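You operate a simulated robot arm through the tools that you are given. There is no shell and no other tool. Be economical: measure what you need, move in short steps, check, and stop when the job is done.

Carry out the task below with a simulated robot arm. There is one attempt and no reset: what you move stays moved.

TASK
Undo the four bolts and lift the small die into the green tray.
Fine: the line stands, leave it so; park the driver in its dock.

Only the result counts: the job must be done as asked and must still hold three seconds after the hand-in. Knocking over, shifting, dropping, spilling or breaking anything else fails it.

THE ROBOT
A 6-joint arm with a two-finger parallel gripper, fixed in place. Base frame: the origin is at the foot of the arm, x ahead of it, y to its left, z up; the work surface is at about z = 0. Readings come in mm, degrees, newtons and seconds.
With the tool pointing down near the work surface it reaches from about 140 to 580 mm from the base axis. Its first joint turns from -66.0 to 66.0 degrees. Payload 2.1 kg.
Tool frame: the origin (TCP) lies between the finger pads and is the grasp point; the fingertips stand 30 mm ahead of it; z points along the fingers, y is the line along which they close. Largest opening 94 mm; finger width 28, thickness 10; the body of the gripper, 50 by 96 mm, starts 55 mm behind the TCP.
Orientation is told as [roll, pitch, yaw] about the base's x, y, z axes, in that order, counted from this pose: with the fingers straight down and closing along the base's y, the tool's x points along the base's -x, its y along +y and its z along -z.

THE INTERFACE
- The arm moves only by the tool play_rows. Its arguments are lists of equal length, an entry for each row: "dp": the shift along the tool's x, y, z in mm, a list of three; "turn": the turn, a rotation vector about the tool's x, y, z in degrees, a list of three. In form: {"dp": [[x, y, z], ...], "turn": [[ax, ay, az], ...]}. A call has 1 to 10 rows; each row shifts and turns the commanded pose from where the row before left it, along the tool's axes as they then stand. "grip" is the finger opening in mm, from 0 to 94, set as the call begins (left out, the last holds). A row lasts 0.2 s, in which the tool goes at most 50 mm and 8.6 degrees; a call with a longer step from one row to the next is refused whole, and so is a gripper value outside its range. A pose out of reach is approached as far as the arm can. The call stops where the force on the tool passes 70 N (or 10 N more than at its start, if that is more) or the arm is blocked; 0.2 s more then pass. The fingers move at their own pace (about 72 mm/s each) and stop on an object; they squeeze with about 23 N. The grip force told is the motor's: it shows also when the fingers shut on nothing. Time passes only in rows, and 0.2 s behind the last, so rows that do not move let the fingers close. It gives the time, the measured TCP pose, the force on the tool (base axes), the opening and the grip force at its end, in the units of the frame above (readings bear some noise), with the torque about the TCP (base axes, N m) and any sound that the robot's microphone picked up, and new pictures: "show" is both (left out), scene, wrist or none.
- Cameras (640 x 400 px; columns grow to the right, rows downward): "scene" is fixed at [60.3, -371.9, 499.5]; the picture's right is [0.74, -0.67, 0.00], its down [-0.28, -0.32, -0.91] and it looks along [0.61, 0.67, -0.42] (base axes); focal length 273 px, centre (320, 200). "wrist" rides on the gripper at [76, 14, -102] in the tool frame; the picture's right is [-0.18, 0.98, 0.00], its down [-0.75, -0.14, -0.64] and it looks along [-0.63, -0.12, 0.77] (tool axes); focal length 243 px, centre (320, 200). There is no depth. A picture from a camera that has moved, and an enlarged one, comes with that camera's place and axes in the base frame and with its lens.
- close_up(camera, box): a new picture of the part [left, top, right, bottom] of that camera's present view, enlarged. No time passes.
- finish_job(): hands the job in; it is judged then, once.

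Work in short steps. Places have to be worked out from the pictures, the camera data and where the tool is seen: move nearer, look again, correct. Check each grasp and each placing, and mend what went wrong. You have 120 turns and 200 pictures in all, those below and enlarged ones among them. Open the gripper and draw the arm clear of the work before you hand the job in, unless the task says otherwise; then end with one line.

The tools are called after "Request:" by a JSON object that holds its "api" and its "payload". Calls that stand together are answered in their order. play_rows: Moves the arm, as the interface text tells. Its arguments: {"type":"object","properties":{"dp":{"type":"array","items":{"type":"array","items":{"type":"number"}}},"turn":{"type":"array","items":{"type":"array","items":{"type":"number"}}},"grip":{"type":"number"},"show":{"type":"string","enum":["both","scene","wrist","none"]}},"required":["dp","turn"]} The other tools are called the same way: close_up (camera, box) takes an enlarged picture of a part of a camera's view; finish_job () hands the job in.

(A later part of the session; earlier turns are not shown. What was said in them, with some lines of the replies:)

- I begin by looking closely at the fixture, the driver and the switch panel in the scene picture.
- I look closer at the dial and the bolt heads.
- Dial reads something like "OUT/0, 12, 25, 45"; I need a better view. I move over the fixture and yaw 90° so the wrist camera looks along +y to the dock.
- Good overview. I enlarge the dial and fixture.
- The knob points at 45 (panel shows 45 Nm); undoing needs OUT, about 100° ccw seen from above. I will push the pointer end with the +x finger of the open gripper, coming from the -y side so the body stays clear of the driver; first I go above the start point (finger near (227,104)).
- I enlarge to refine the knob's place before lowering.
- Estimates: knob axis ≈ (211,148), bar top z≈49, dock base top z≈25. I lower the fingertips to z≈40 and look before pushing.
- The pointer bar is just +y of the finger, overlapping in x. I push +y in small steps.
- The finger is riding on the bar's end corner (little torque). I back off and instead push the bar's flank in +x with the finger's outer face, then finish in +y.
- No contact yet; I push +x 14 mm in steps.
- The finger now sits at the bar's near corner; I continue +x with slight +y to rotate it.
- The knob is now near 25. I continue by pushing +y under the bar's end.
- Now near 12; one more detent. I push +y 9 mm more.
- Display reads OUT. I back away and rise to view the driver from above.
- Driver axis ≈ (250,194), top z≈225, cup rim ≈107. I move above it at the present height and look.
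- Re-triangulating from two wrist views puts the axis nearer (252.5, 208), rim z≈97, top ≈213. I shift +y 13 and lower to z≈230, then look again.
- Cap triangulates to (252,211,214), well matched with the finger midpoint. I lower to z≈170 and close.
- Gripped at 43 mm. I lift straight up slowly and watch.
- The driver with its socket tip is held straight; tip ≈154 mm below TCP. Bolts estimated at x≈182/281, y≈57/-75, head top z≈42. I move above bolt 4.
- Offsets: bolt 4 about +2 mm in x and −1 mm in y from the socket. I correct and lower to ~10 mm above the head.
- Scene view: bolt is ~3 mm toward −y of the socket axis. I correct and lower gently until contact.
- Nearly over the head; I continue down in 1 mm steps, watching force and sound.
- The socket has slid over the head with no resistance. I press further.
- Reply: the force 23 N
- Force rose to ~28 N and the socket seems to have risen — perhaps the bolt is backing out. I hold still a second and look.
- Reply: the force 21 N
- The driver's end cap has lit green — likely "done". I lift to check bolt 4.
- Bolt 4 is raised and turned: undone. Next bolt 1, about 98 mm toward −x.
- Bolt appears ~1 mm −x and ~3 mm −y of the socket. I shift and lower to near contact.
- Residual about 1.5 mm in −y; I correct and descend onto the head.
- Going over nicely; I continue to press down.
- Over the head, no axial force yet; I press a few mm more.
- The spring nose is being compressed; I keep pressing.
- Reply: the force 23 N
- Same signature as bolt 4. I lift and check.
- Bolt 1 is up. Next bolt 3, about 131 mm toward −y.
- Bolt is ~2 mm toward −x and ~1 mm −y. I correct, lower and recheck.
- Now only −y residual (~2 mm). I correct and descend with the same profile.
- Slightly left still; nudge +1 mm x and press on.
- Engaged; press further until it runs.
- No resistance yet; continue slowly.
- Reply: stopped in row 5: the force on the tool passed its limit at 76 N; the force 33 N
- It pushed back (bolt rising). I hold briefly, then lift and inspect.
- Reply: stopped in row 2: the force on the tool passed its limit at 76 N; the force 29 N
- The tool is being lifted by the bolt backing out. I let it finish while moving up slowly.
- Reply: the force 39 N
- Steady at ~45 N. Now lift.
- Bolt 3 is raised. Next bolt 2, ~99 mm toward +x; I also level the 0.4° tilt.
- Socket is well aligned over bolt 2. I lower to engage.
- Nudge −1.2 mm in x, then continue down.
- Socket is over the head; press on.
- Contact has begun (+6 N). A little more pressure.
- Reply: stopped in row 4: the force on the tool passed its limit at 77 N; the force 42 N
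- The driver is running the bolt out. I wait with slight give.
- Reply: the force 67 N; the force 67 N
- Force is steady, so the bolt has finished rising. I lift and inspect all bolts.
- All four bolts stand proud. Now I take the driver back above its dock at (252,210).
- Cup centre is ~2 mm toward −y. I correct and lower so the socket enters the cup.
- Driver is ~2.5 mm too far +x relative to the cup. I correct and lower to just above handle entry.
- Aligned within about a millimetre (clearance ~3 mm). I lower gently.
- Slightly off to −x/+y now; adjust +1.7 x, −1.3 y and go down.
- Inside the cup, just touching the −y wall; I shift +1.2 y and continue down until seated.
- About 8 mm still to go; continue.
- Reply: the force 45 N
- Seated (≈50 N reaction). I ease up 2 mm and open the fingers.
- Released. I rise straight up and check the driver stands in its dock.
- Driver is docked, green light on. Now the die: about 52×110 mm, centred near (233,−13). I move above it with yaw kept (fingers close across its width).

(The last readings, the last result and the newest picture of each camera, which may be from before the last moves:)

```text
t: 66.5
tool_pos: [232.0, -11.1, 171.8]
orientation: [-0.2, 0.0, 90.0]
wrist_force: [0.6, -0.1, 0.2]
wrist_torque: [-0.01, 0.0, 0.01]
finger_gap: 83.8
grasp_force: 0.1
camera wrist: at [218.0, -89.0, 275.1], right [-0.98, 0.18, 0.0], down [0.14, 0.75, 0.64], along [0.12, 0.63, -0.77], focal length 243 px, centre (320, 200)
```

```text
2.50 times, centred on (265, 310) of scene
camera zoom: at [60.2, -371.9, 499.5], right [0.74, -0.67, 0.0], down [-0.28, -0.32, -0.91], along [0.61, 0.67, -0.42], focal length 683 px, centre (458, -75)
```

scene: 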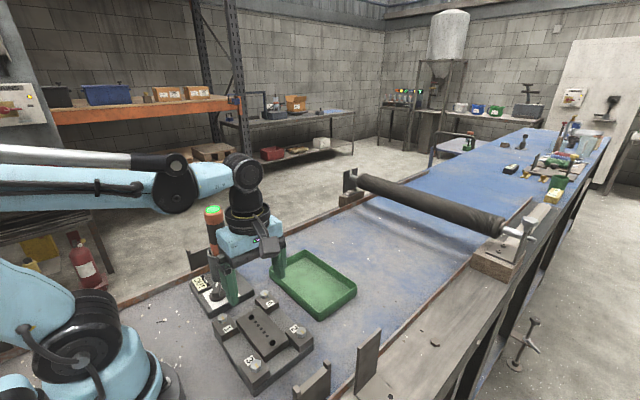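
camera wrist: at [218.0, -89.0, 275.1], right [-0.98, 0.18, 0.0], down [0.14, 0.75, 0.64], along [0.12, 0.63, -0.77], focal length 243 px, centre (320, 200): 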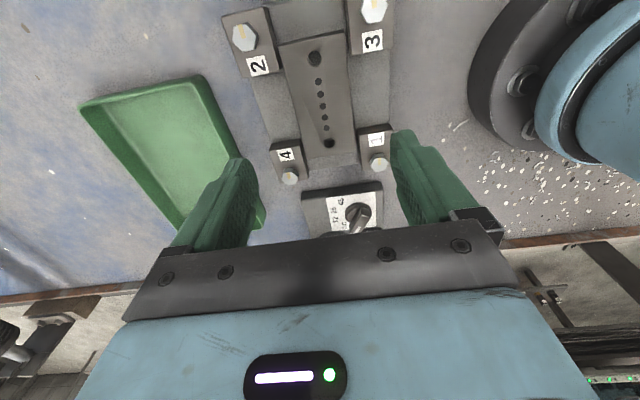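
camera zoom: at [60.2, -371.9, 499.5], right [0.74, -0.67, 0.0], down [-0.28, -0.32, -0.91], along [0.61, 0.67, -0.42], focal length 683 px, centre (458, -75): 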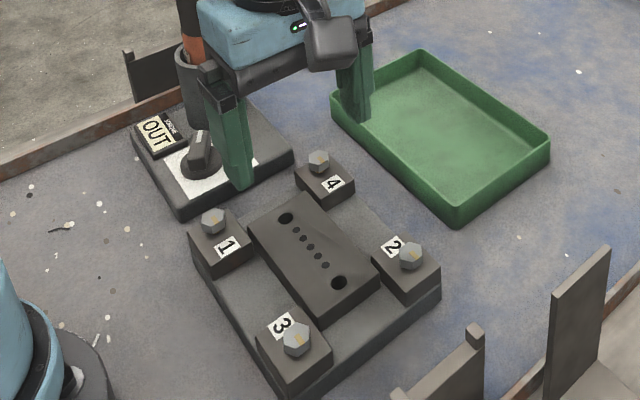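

Die centre ≈ (231,−13) in tool coordinates. I adjust and lower part way for a look.

Request:
{"api": "play_rows", "payload": {"dp": [[2, 0.7, 30], [0, 0, 35], [0, 0, 25]], "turn": [[0, 0, 0], [0, 0, 0], [0, 0, 0]]}}

Request:
{"api": "close_up", "payload": {"camera": "wrist", "box": [180, 40, 460, 235]}}

Request:
{"api": "close_up", "payload": {"camera": "scene", "box": [190, 260, 330, 390]}}

```text
t: 67.3
tool_pos: [231.6, -14.7, 81.8]
orientation: [-0.2, 0.1, 90.0]
wrist_force: [0.3, 0.9, -0.3]
wrist_torque: [0.0, 0.0, 0.04]
finger_gap: 84.2
grasp_force: 0.1
camera wrist: at [218.0, -91.2, 185.2], right [-0.98, 0.18, 0.0], down [0.14, 0.75, 0.64], along [0.12, 0.63, -0.77], focal length 243 px, centre (320, 200)
```

scene: 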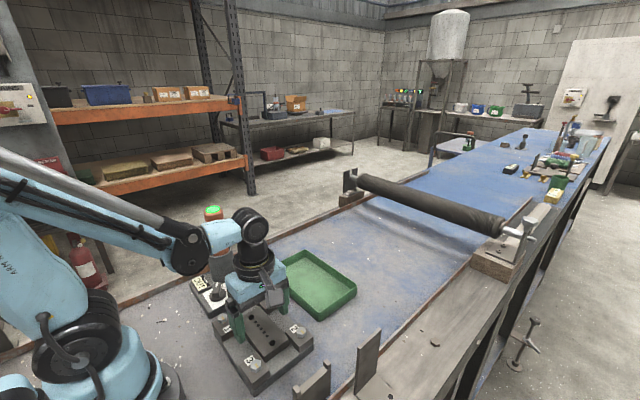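
wrist: 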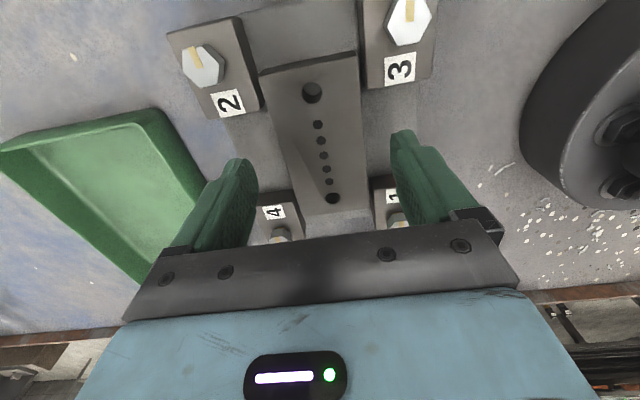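

```text
2.05 times, centred on (320, 138) of wrist
camera zoom: at [218.0, -91.2, 185.2], right [-0.98, 0.18, 0.0], down [0.14, 0.75, 0.64], along [0.12, 0.63, -0.77], focal length 498 px, centre (320, 328)
```

zoom: 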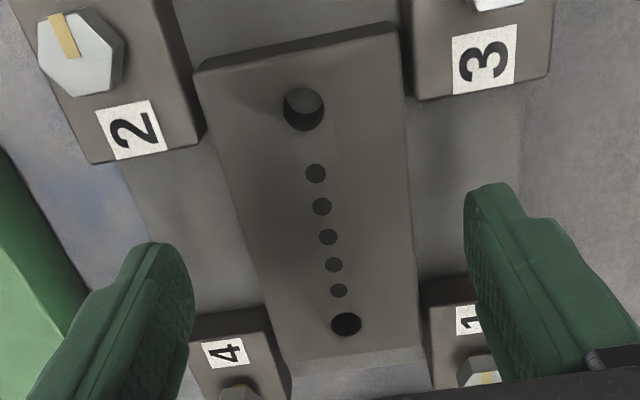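

```text
3.08 times, centred on (260, 325) of scene
camera zoom: at [60.3, -371.9, 499.5], right [0.74, -0.67, 0.0], down [-0.28, -0.32, -0.91], along [0.61, 0.67, -0.42], focal length 841 px, centre (505, -185)
```

zoom: 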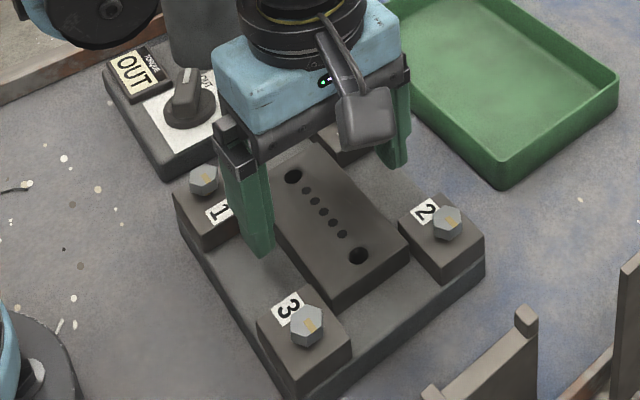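

Clear on both sides. I lower to tips z≈30 and check the height against the plate.

Request:
{"api": "play_rows", "payload": {"dp": [[0, 0, 12], [0, 0, 10]], "turn": [[0, 0, 0], [0, 0, 0]], "show": "none"}}

Request:
{"api": "close_up", "payload": {"camera": "scene", "box": [200, 280, 320, 390]}}

Request:
{"api": "close_up", "payload": {"camera": "wrist", "box": [180, 40, 460, 235]}}

```text
t: 67.9
tool_pos: [232.5, -16.1, 61.8]
orientation: [-0.3, 0.0, 90.0]
wrist_force: [0.8, -0.5, -0.3]
wrist_torque: [0.03, 0.03, -0.04]
finger_gap: 84.0
grasp_force: 0.0
```

```text
3.64 times, centred on (260, 335) of scene
camera zoom: at [60.3, -371.9, 499.5], right [0.74, -0.67, 0.0], down [-0.28, -0.32, -0.91], along [0.61, 0.67, -0.42], focal length 994 px, centre (538, -291)
```

zoom: 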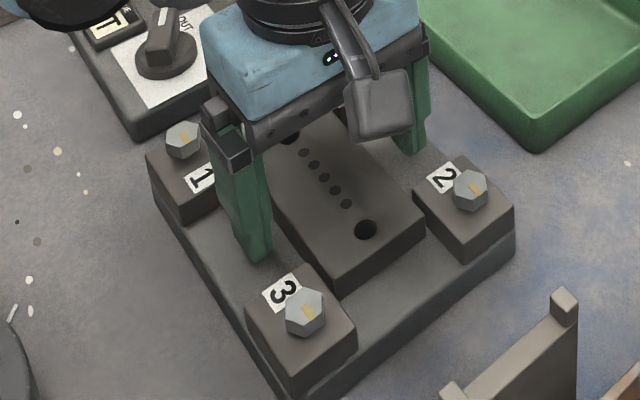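

```text
2.05 times, centred on (320, 138) of wrist
camera zoom: at [218.2, -92.0, 164.3], right [-0.98, 0.18, 0.0], down [0.14, 0.75, 0.64], along [0.12, 0.63, -0.77], focal length 498 px, centre (320, 328)
```

zoom: 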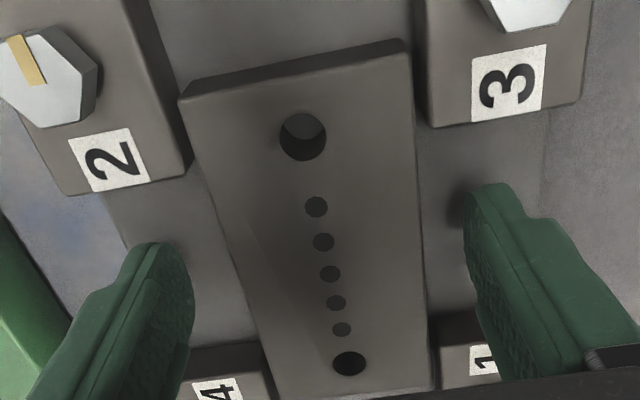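

Contact shadows suggest ~10 mm left to the plate. I lower 7 mm more gently and then close.

Request:
{"api": "play_rows", "payload": {"dp": [[-1.5, 0, 3], [0, 0, 2], [0, 0, 2]], "turn": [[0, 0, 0], [0, 0, 0], [0, 0, 0]], "show": "none"}}

Request:
{"api": "close_up", "payload": {"camera": "wrist", "box": [180, 40, 460, 235]}}

```text
t: 68.7
tool_pos: [231.3, -11.9, 54.5]
orientation: [-0.2, 0.0, 90.0]
wrist_force: [-1.1, -0.3, -0.2]
wrist_torque: [-0.01, -0.01, 0.01]
finger_gap: 84.1
grasp_force: 0.0
```

```text
2.05 times, centred on (320, 138) of wrist
camera zoom: at [218.4, -88.8, 156.3], right [-0.98, 0.18, 0.0], down [0.14, 0.75, 0.64], along [0.12, 0.63, -0.77], focal length 498 px, centre (320, 328)
```

zoom: 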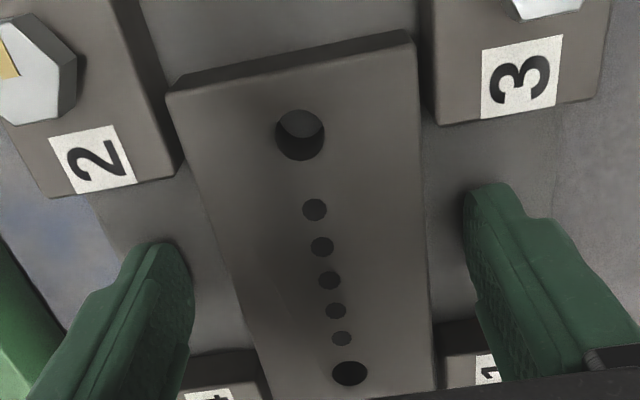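

Both fingers flank the die. Close.

Request:
{"api": "play_rows", "payload": {"dp": [[0, 0, 0], [0, 0, 0], [0, 0, 0], [0, 0, 0]], "turn": [[0, 0, 0], [0, 0, 0], [0, 0, 0], [0, 0, 0]], "grip": 30, "show": "both"}}

Request:
{"api": "close_up", "payload": {"camera": "scene", "box": [200, 280, 320, 390]}}

```text
t: 69.7
tool_pos: [232.3, -12.7, 53.4]
orientation: [-0.3, 0.0, 90.0]
wrist_force: [0.1, 0.2, -0.6]
wrist_torque: [-0.02, -0.02, 0.01]
finger_gap: 55.9
grasp_force: 22.6
camera wrist: at [218.5, -88.9, 156.4], right [-0.98, 0.18, 0.0], down [0.14, 0.75, 0.64], along [0.12, 0.63, -0.77], focal length 243 px, centre (320, 200)
```

scene: 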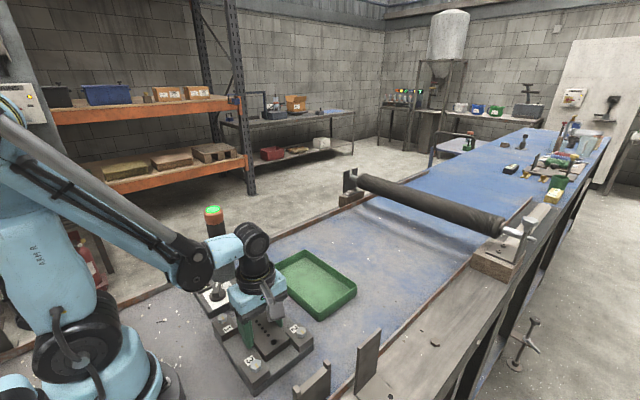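
wrist: 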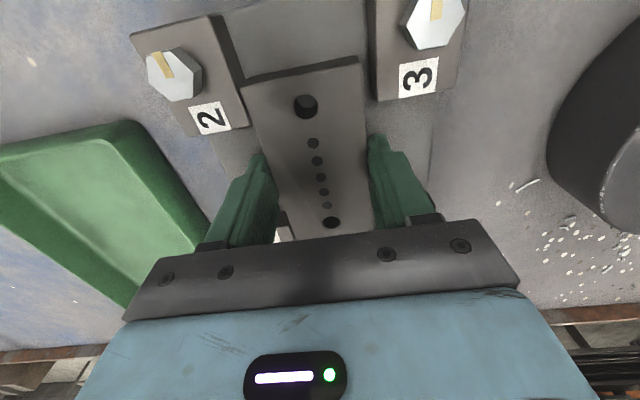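

```text
3.64 times, centred on (260, 335) of scene
camera zoom: at [60.3, -371.9, 499.4], right [0.74, -0.67, 0.0], down [-0.28, -0.32, -0.91], along [0.61, 0.67, -0.42], focal length 994 px, centre (538, -291)
```

zoom: 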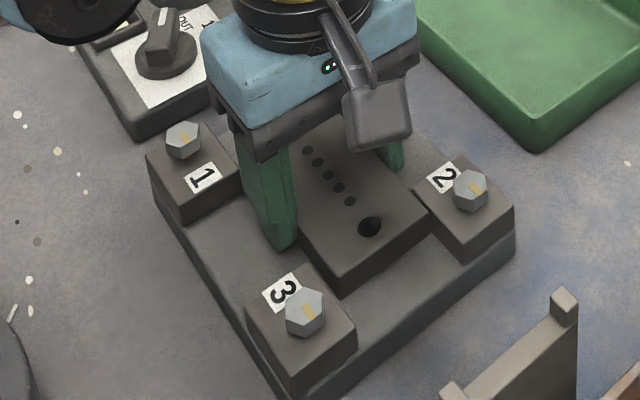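

Gripped at 56 mm. I lift slowly straight up.

Request:
{"api": "play_rows", "payload": {"dp": [[0, 0, -3], [0, 0, -4], [0, 0, -8], [0, 0, -10], [0, 0, -12]], "turn": [[0, 0, 0], [0, 0, 0], [0, 0, 0], [0, 0, 0], [0, 0, 0]]}}

Request:
{"api": "close_up", "payload": {"camera": "scene", "box": [200, 260, 320, 390]}}

```text
t: 70.9
tool_pos: [232.2, -12.8, 91.8]
orientation: [-0.1, -0.1, 90.0]
wrist_force: [0.7, -0.6, -6.5]
wrist_torque: [0.0, 0.02, -0.02]
finger_gap: 55.8
grasp_force: 22.8
camera wrist: at [219.0, -88.9, 193.0], right [-0.98, 0.18, 0.0], down [0.14, 0.75, 0.64], along [0.12, 0.63, -0.77], focal length 243 px, centre (320, 200)
```

scene: 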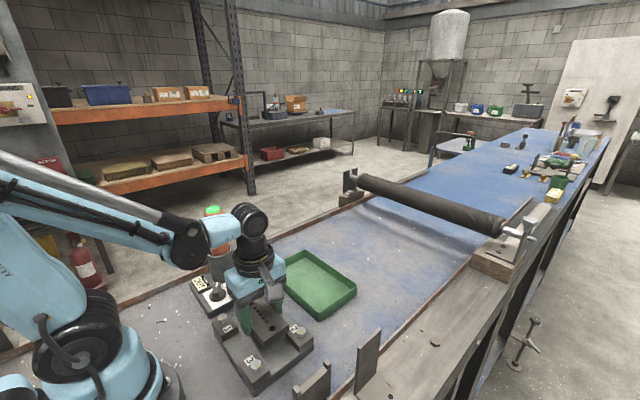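
wrist: 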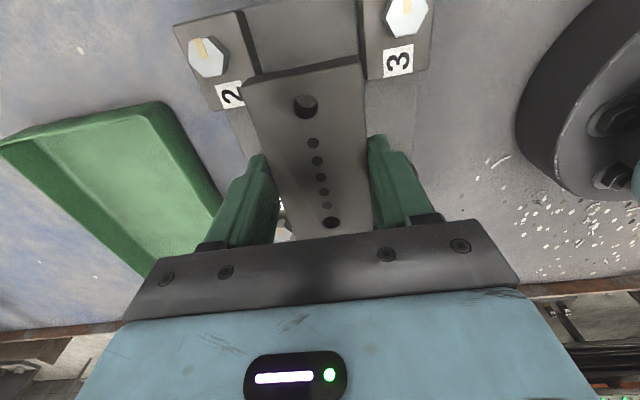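

```text
3.08 times, centred on (260, 325) of scene
camera zoom: at [60.3, -371.9, 499.4], right [0.74, -0.67, 0.0], down [-0.28, -0.32, -0.91], along [0.61, 0.67, -0.42], focal length 841 px, centre (505, -185)
```

zoom: 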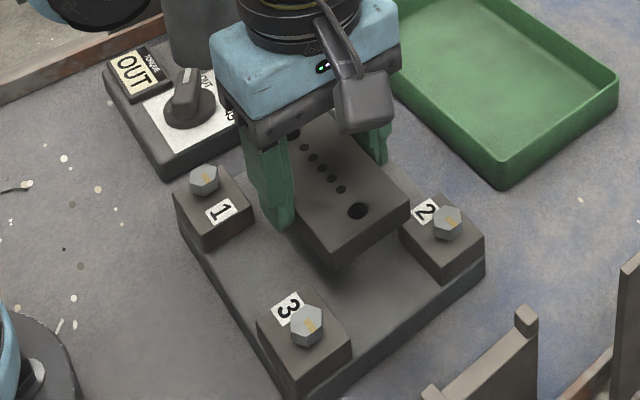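

The die is up and level. I raise it and carry it over the tray centre (410,44).

Request:
{"api": "play_rows", "payload": {"dp": [[0, 0, -35], [0, 0, -33], [-11, -36, 0], [-11, -36, 0], [-11, -36, 0], [-11, -36, 0], [-12, -34, 0]], "turn": [[0, 0, 0], [0, 0, 0], [0, 0, 0], [0, 0, 0], [0, 0, 0], [0, 0, 0], [0, 0, 0]]}}

Request:
{"api": "close_up", "payload": {"camera": "scene", "box": [240, 180, 380, 330]}}

```text
t: 72.5
tool_pos: [408.4, 47.6, 156.4]
orientation: [-0.1, 0.1, 90.1]
wrist_force: [-0.7, 0.5, -5.4]
wrist_torque: [0.02, 0.0, 0.0]
finger_gap: 55.8
grasp_force: 23.0
camera wrist: at [395.5, -29.3, 258.7], right [-0.98, 0.18, 0.0], down [0.14, 0.75, 0.64], along [0.12, 0.63, -0.77], focal length 243 px, centre (320, 200)
```

scene: 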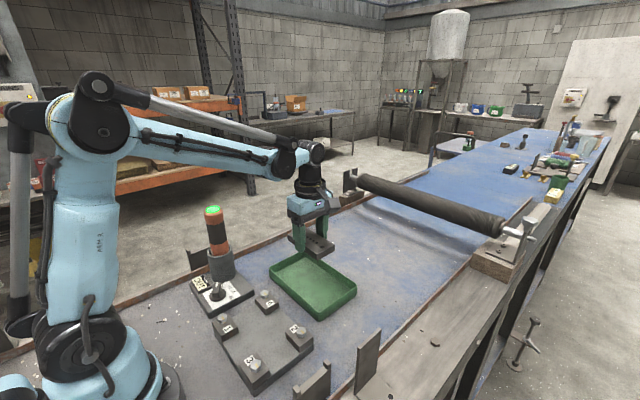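
wrist: 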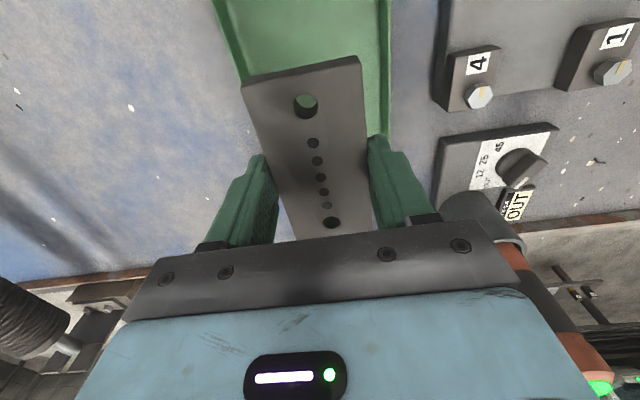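

```text
2.67 times, centred on (310, 255) of scene
camera zoom: at [60.2, -371.9, 499.4], right [0.74, -0.67, 0.0], down [-0.28, -0.32, -0.91], along [0.61, 0.67, -0.42], focal length 729 px, centre (347, 53)
```

zoom: 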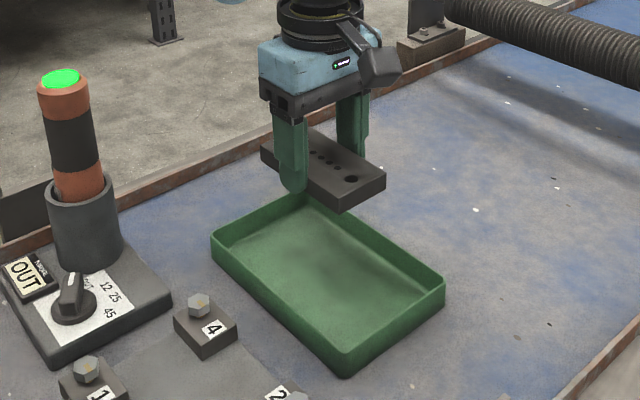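

Die is centred over the tray. I lower toward it.

Request:
{"api": "play_rows", "payload": {"dp": [[1, -1, 35], [0, 0, 35], [0, 0, 22]], "turn": [[0, 0, 0], [0, 0, 0], [0, 0, 0]]}}

Request:
{"api": "close_up", "payload": {"camera": "scene", "box": [240, 220, 380, 330]}}

```text
t: 73.3
tool_pos: [412.2, 42.6, 64.3]
orientation: [-0.2, 0.0, 90.1]
wrist_force: [0.0, 1.3, -5.4]
wrist_torque: [-0.03, -0.01, 0.0]
finger_gap: 55.8
grasp_force: 23.5
camera wrist: at [398.4, -33.2, 166.7], right [-0.98, 0.18, 0.0], down [0.14, 0.75, 0.64], along [0.12, 0.63, -0.77], focal length 243 px, centre (320, 200)
```

scene: 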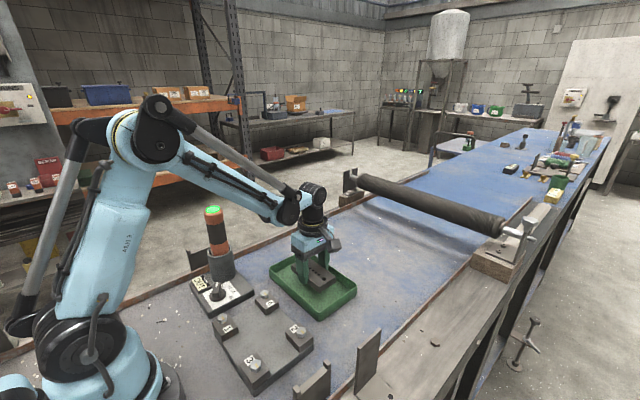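
wrist: 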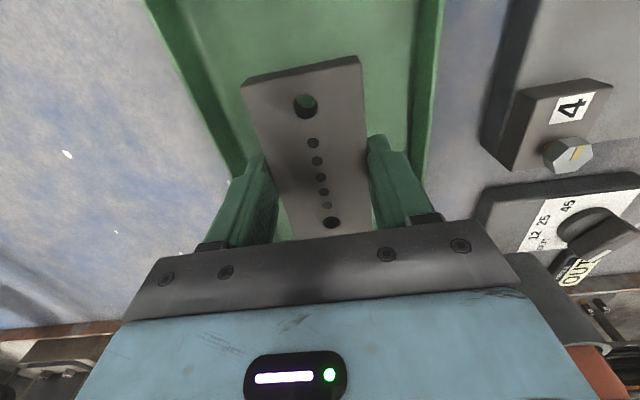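

```text
3.64 times, centred on (310, 275) of scene
camera zoom: at [60.3, -371.9, 499.4], right [0.74, -0.67, 0.0], down [-0.28, -0.32, -0.91], along [0.61, 0.67, -0.42], focal length 994 px, centre (356, -73)
```

zoom: 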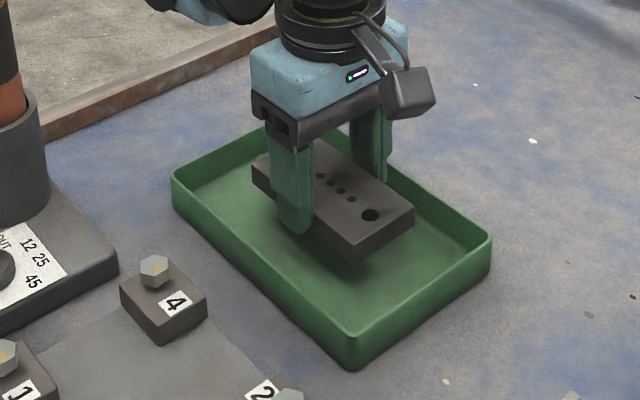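

Well inside the walls. I lower to contact in small steps.

Request:
{"api": "play_rows", "payload": {"dp": [[0, 0, 8], [0, 0, 5], [0, 0, 3], [0, 0, 2], [0, 0, 2], [0, 0, 2]], "turn": [[0, 0, 0], [0, 0, 0], [0, 0, 0], [0, 0, 0], [0, 0, 0], [0, 0, 0]], "show": "none"}}

Request:
{"api": "close_up", "payload": {"camera": "scene", "box": [250, 230, 370, 330]}}

```text
t: 74.7
tool_pos: [411.4, 43.2, 44.1]
orientation: [-0.2, 0.1, 90.0]
wrist_force: [-0.7, -0.1, -5.0]
wrist_torque: [0.01, -0.02, 0.0]
finger_gap: 55.5
grasp_force: 23.1
```

```text
4.00 times, centred on (310, 280) of scene
camera zoom: at [60.3, -371.9, 499.4], right [0.74, -0.67, 0.0], down [-0.28, -0.32, -0.91], along [0.61, 0.67, -0.42], focal length 1093 px, centre (360, -120)
```

zoom: 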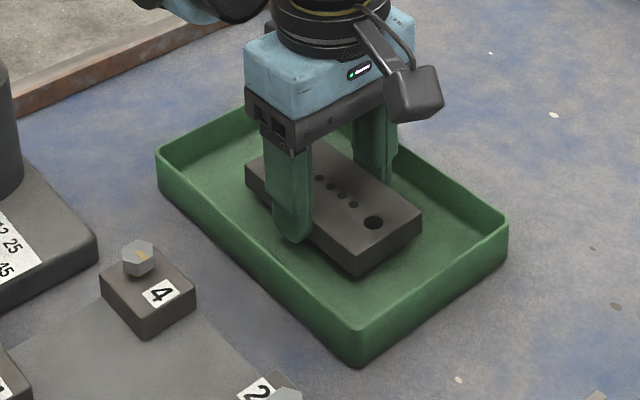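

Request:
{"api": "play_rows", "payload": {"dp": [[0, 0, 1.5], [0, 0, 1.5], [0, 0, 1.5], [0, 0, 1]], "turn": [[0, 0, 0], [0, 0, 0], [0, 0, 0], [0, 0, 0]], "show": "none"}}

Request:
{"api": "close_up", "payload": {"camera": "scene", "box": [250, 230, 370, 330]}}

```text
t: 75.7
tool_pos: [411.5, 41.9, 40.2]
orientation: [-0.2, 0.0, 89.9]
wrist_force: [-0.4, -0.5, -4.8]
wrist_torque: [-0.03, -0.02, -0.02]
finger_gap: 55.8
grasp_force: 22.9
```

```text
4.00 times, centred on (310, 280) of scene
camera zoom: at [60.3, -371.9, 499.4], right [0.74, -0.67, 0.0], down [-0.28, -0.32, -0.91], along [0.61, 0.67, -0.42], focal length 1093 px, centre (360, -120)
```

zoom: 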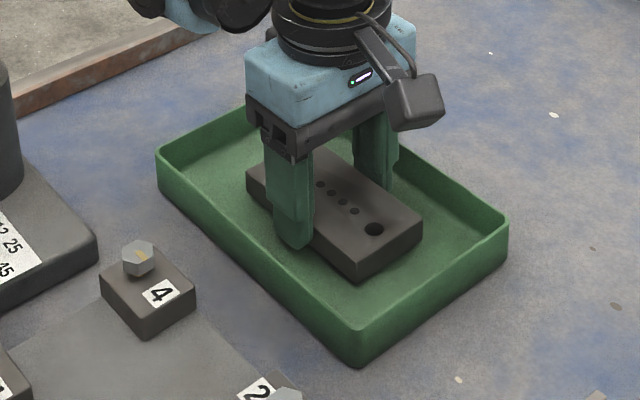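

Very close to the floor; continue in 1 mm steps to contact.

Request:
{"api": "play_rows", "payload": {"dp": [[0, 0, 1], [0, 0, 1], [0, 0, 1], [0, 0, 1]], "turn": [[0, 0, 0], [0, 0, 0], [0, 0, 0], [0, 0, 0]], "show": "none"}}

```text
t: 76.7
tool_pos: [411.2, 42.1, 34.9]
orientation: [-0.3, 0.0, 90.0]
wrist_force: [0.2, 0.0, -5.3]
wrist_torque: [0.0, 0.0, 0.01]
finger_gap: 55.6
grasp_force: 23.0
```

Request:
{"api": "play_rows", "payload": {"dp": [[0, 0, 0.7], [0, 0, 0.7], [0, 0, 0]], "turn": [[0, 0, 0], [0, 0, 0], [0, 0, 0]], "show": "none"}}

Request:
{"api": "close_up", "payload": {"camera": "scene", "box": [270, 240, 350, 310]}}

```text
t: 77.5
tool_pos: [411.6, 42.4, 34.3]
orientation: [-0.1, 0.1, 89.9]
wrist_force: [-5.0, -4.2, 17.2]
wrist_torque: [-0.1, 0.21, -0.03]
finger_gap: 55.5
grasp_force: 23.3
```

```text
5.71 times, centred on (310, 275) of scene
camera zoom: at [60.2, -371.9, 499.5], right [0.74, -0.67, 0.0], down [-0.28, -0.31, -0.91], along [0.61, 0.67, -0.42], focal length 1561 px, centre (377, -229)
```

zoom: 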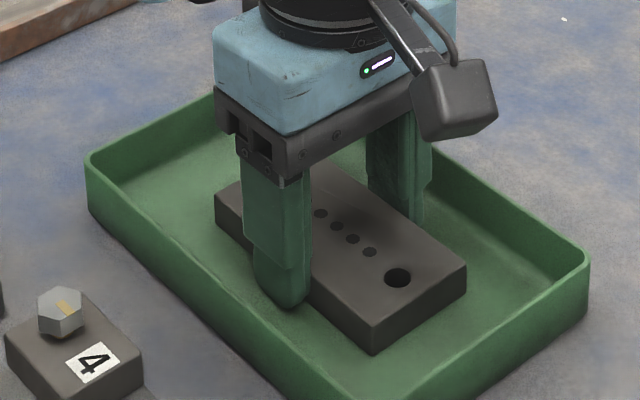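

Contact with the tray floor (≈23 N). I ease 0.7 mm up, open to 76 mm (walls stay clear) and then rise.

Request:
{"api": "play_rows", "payload": {"dp": [[0, 0, -0.7], [0, 0, 0], [0, 0, 0], [0, 0, 0]], "turn": [[0, 0, 0], [0, 0, 0], [0, 0, 0], [0, 0, 0]], "grip": 74, "show": "none"}}

Request:
{"api": "play_rows", "payload": {"dp": [[0, 0, -10], [0, 0, -20], [0, 0, -40], [0, 0, -45], [0, 0, -45], [0, 0, -45]], "turn": [[0, 0, 0], [0, 0, 0], [0, 0, 0], [0, 0, 0], [0, 0, 0], [0, 0, 0]]}}

Request:
{"api": "close_up", "payload": {"camera": "scene", "box": [170, 200, 370, 390]}}

```text
t: 78.5
tool_pos: [410.8, 44.4, 34.7]
orientation: [-0.2, 0.1, 89.9]
wrist_force: [0.5, 0.4, -0.4]
wrist_torque: [0.0, 0.01, -0.02]
finger_gap: 74.1
grasp_force: 0.1
```

```text
t: 79.9
tool_pos: [408.6, 41.4, 245.9]
orientation: [-0.2, 0.0, 90.0]
wrist_force: [-0.8, -0.1, 0.6]
wrist_torque: [0.01, -0.02, 0.0]
finger_gap: 74.1
grasp_force: 0.0
camera wrist: at [395.9, -34.0, 347.7], right [-0.98, 0.18, 0.0], down [0.14, 0.75, 0.64], along [0.12, 0.63, -0.77], focal length 243 px, centre (320, 200)
```

scene: 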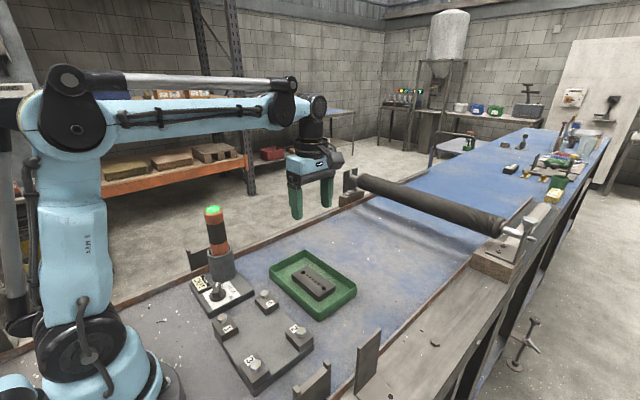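
wrist: 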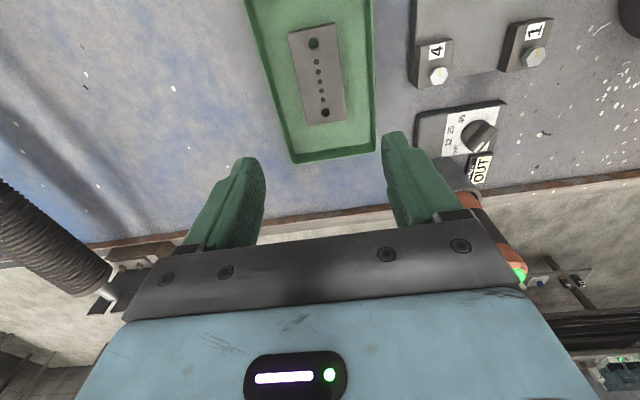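

```text
2.11 times, centred on (270, 295) of scene
camera zoom: at [60.2, -371.9, 499.5], right [0.74, -0.67, 0.0], down [-0.28, -0.32, -0.91], along [0.61, 0.67, -0.42], focal length 575 px, centre (425, 0)
```

zoom: 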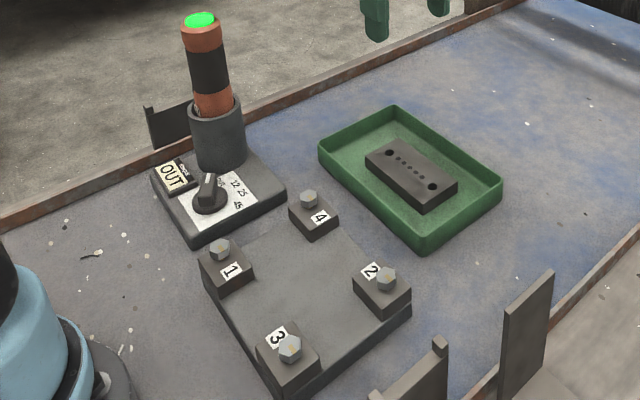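

The die lies flat in the tray, the driver is docked, the four bolts are backed out and nothing else has moved. I open fully, draw clear and hand in.

Request:
{"api": "play_rows", "payload": {"dp": [[0, 0, -30], [0, 0, -30], [0, 0, 0]], "turn": [[0, 0, 0], [0, 0, 0], [0, 0, 0]], "grip": 94, "show": "none"}}

Request:
{"api": "finish_job", "payload": {}}

```text
t: 80.7
tool_pos: [411.5, 42.9, 303.6]
orientation: [-0.1, -0.1, 90.0]
wrist_force: [0.4, -0.2, -0.3]
wrist_torque: [0.01, 0.0, 0.0]
finger_gap: 94.0
grasp_force: 0.1
```

```text
The job is handed in.
```

I undid all four bolts, placed the die in the green tray, parked the driver in its dock and left the line standing; the torque dial, turned from 45 Nm to OUT to undo the bolts, is still on OUT.
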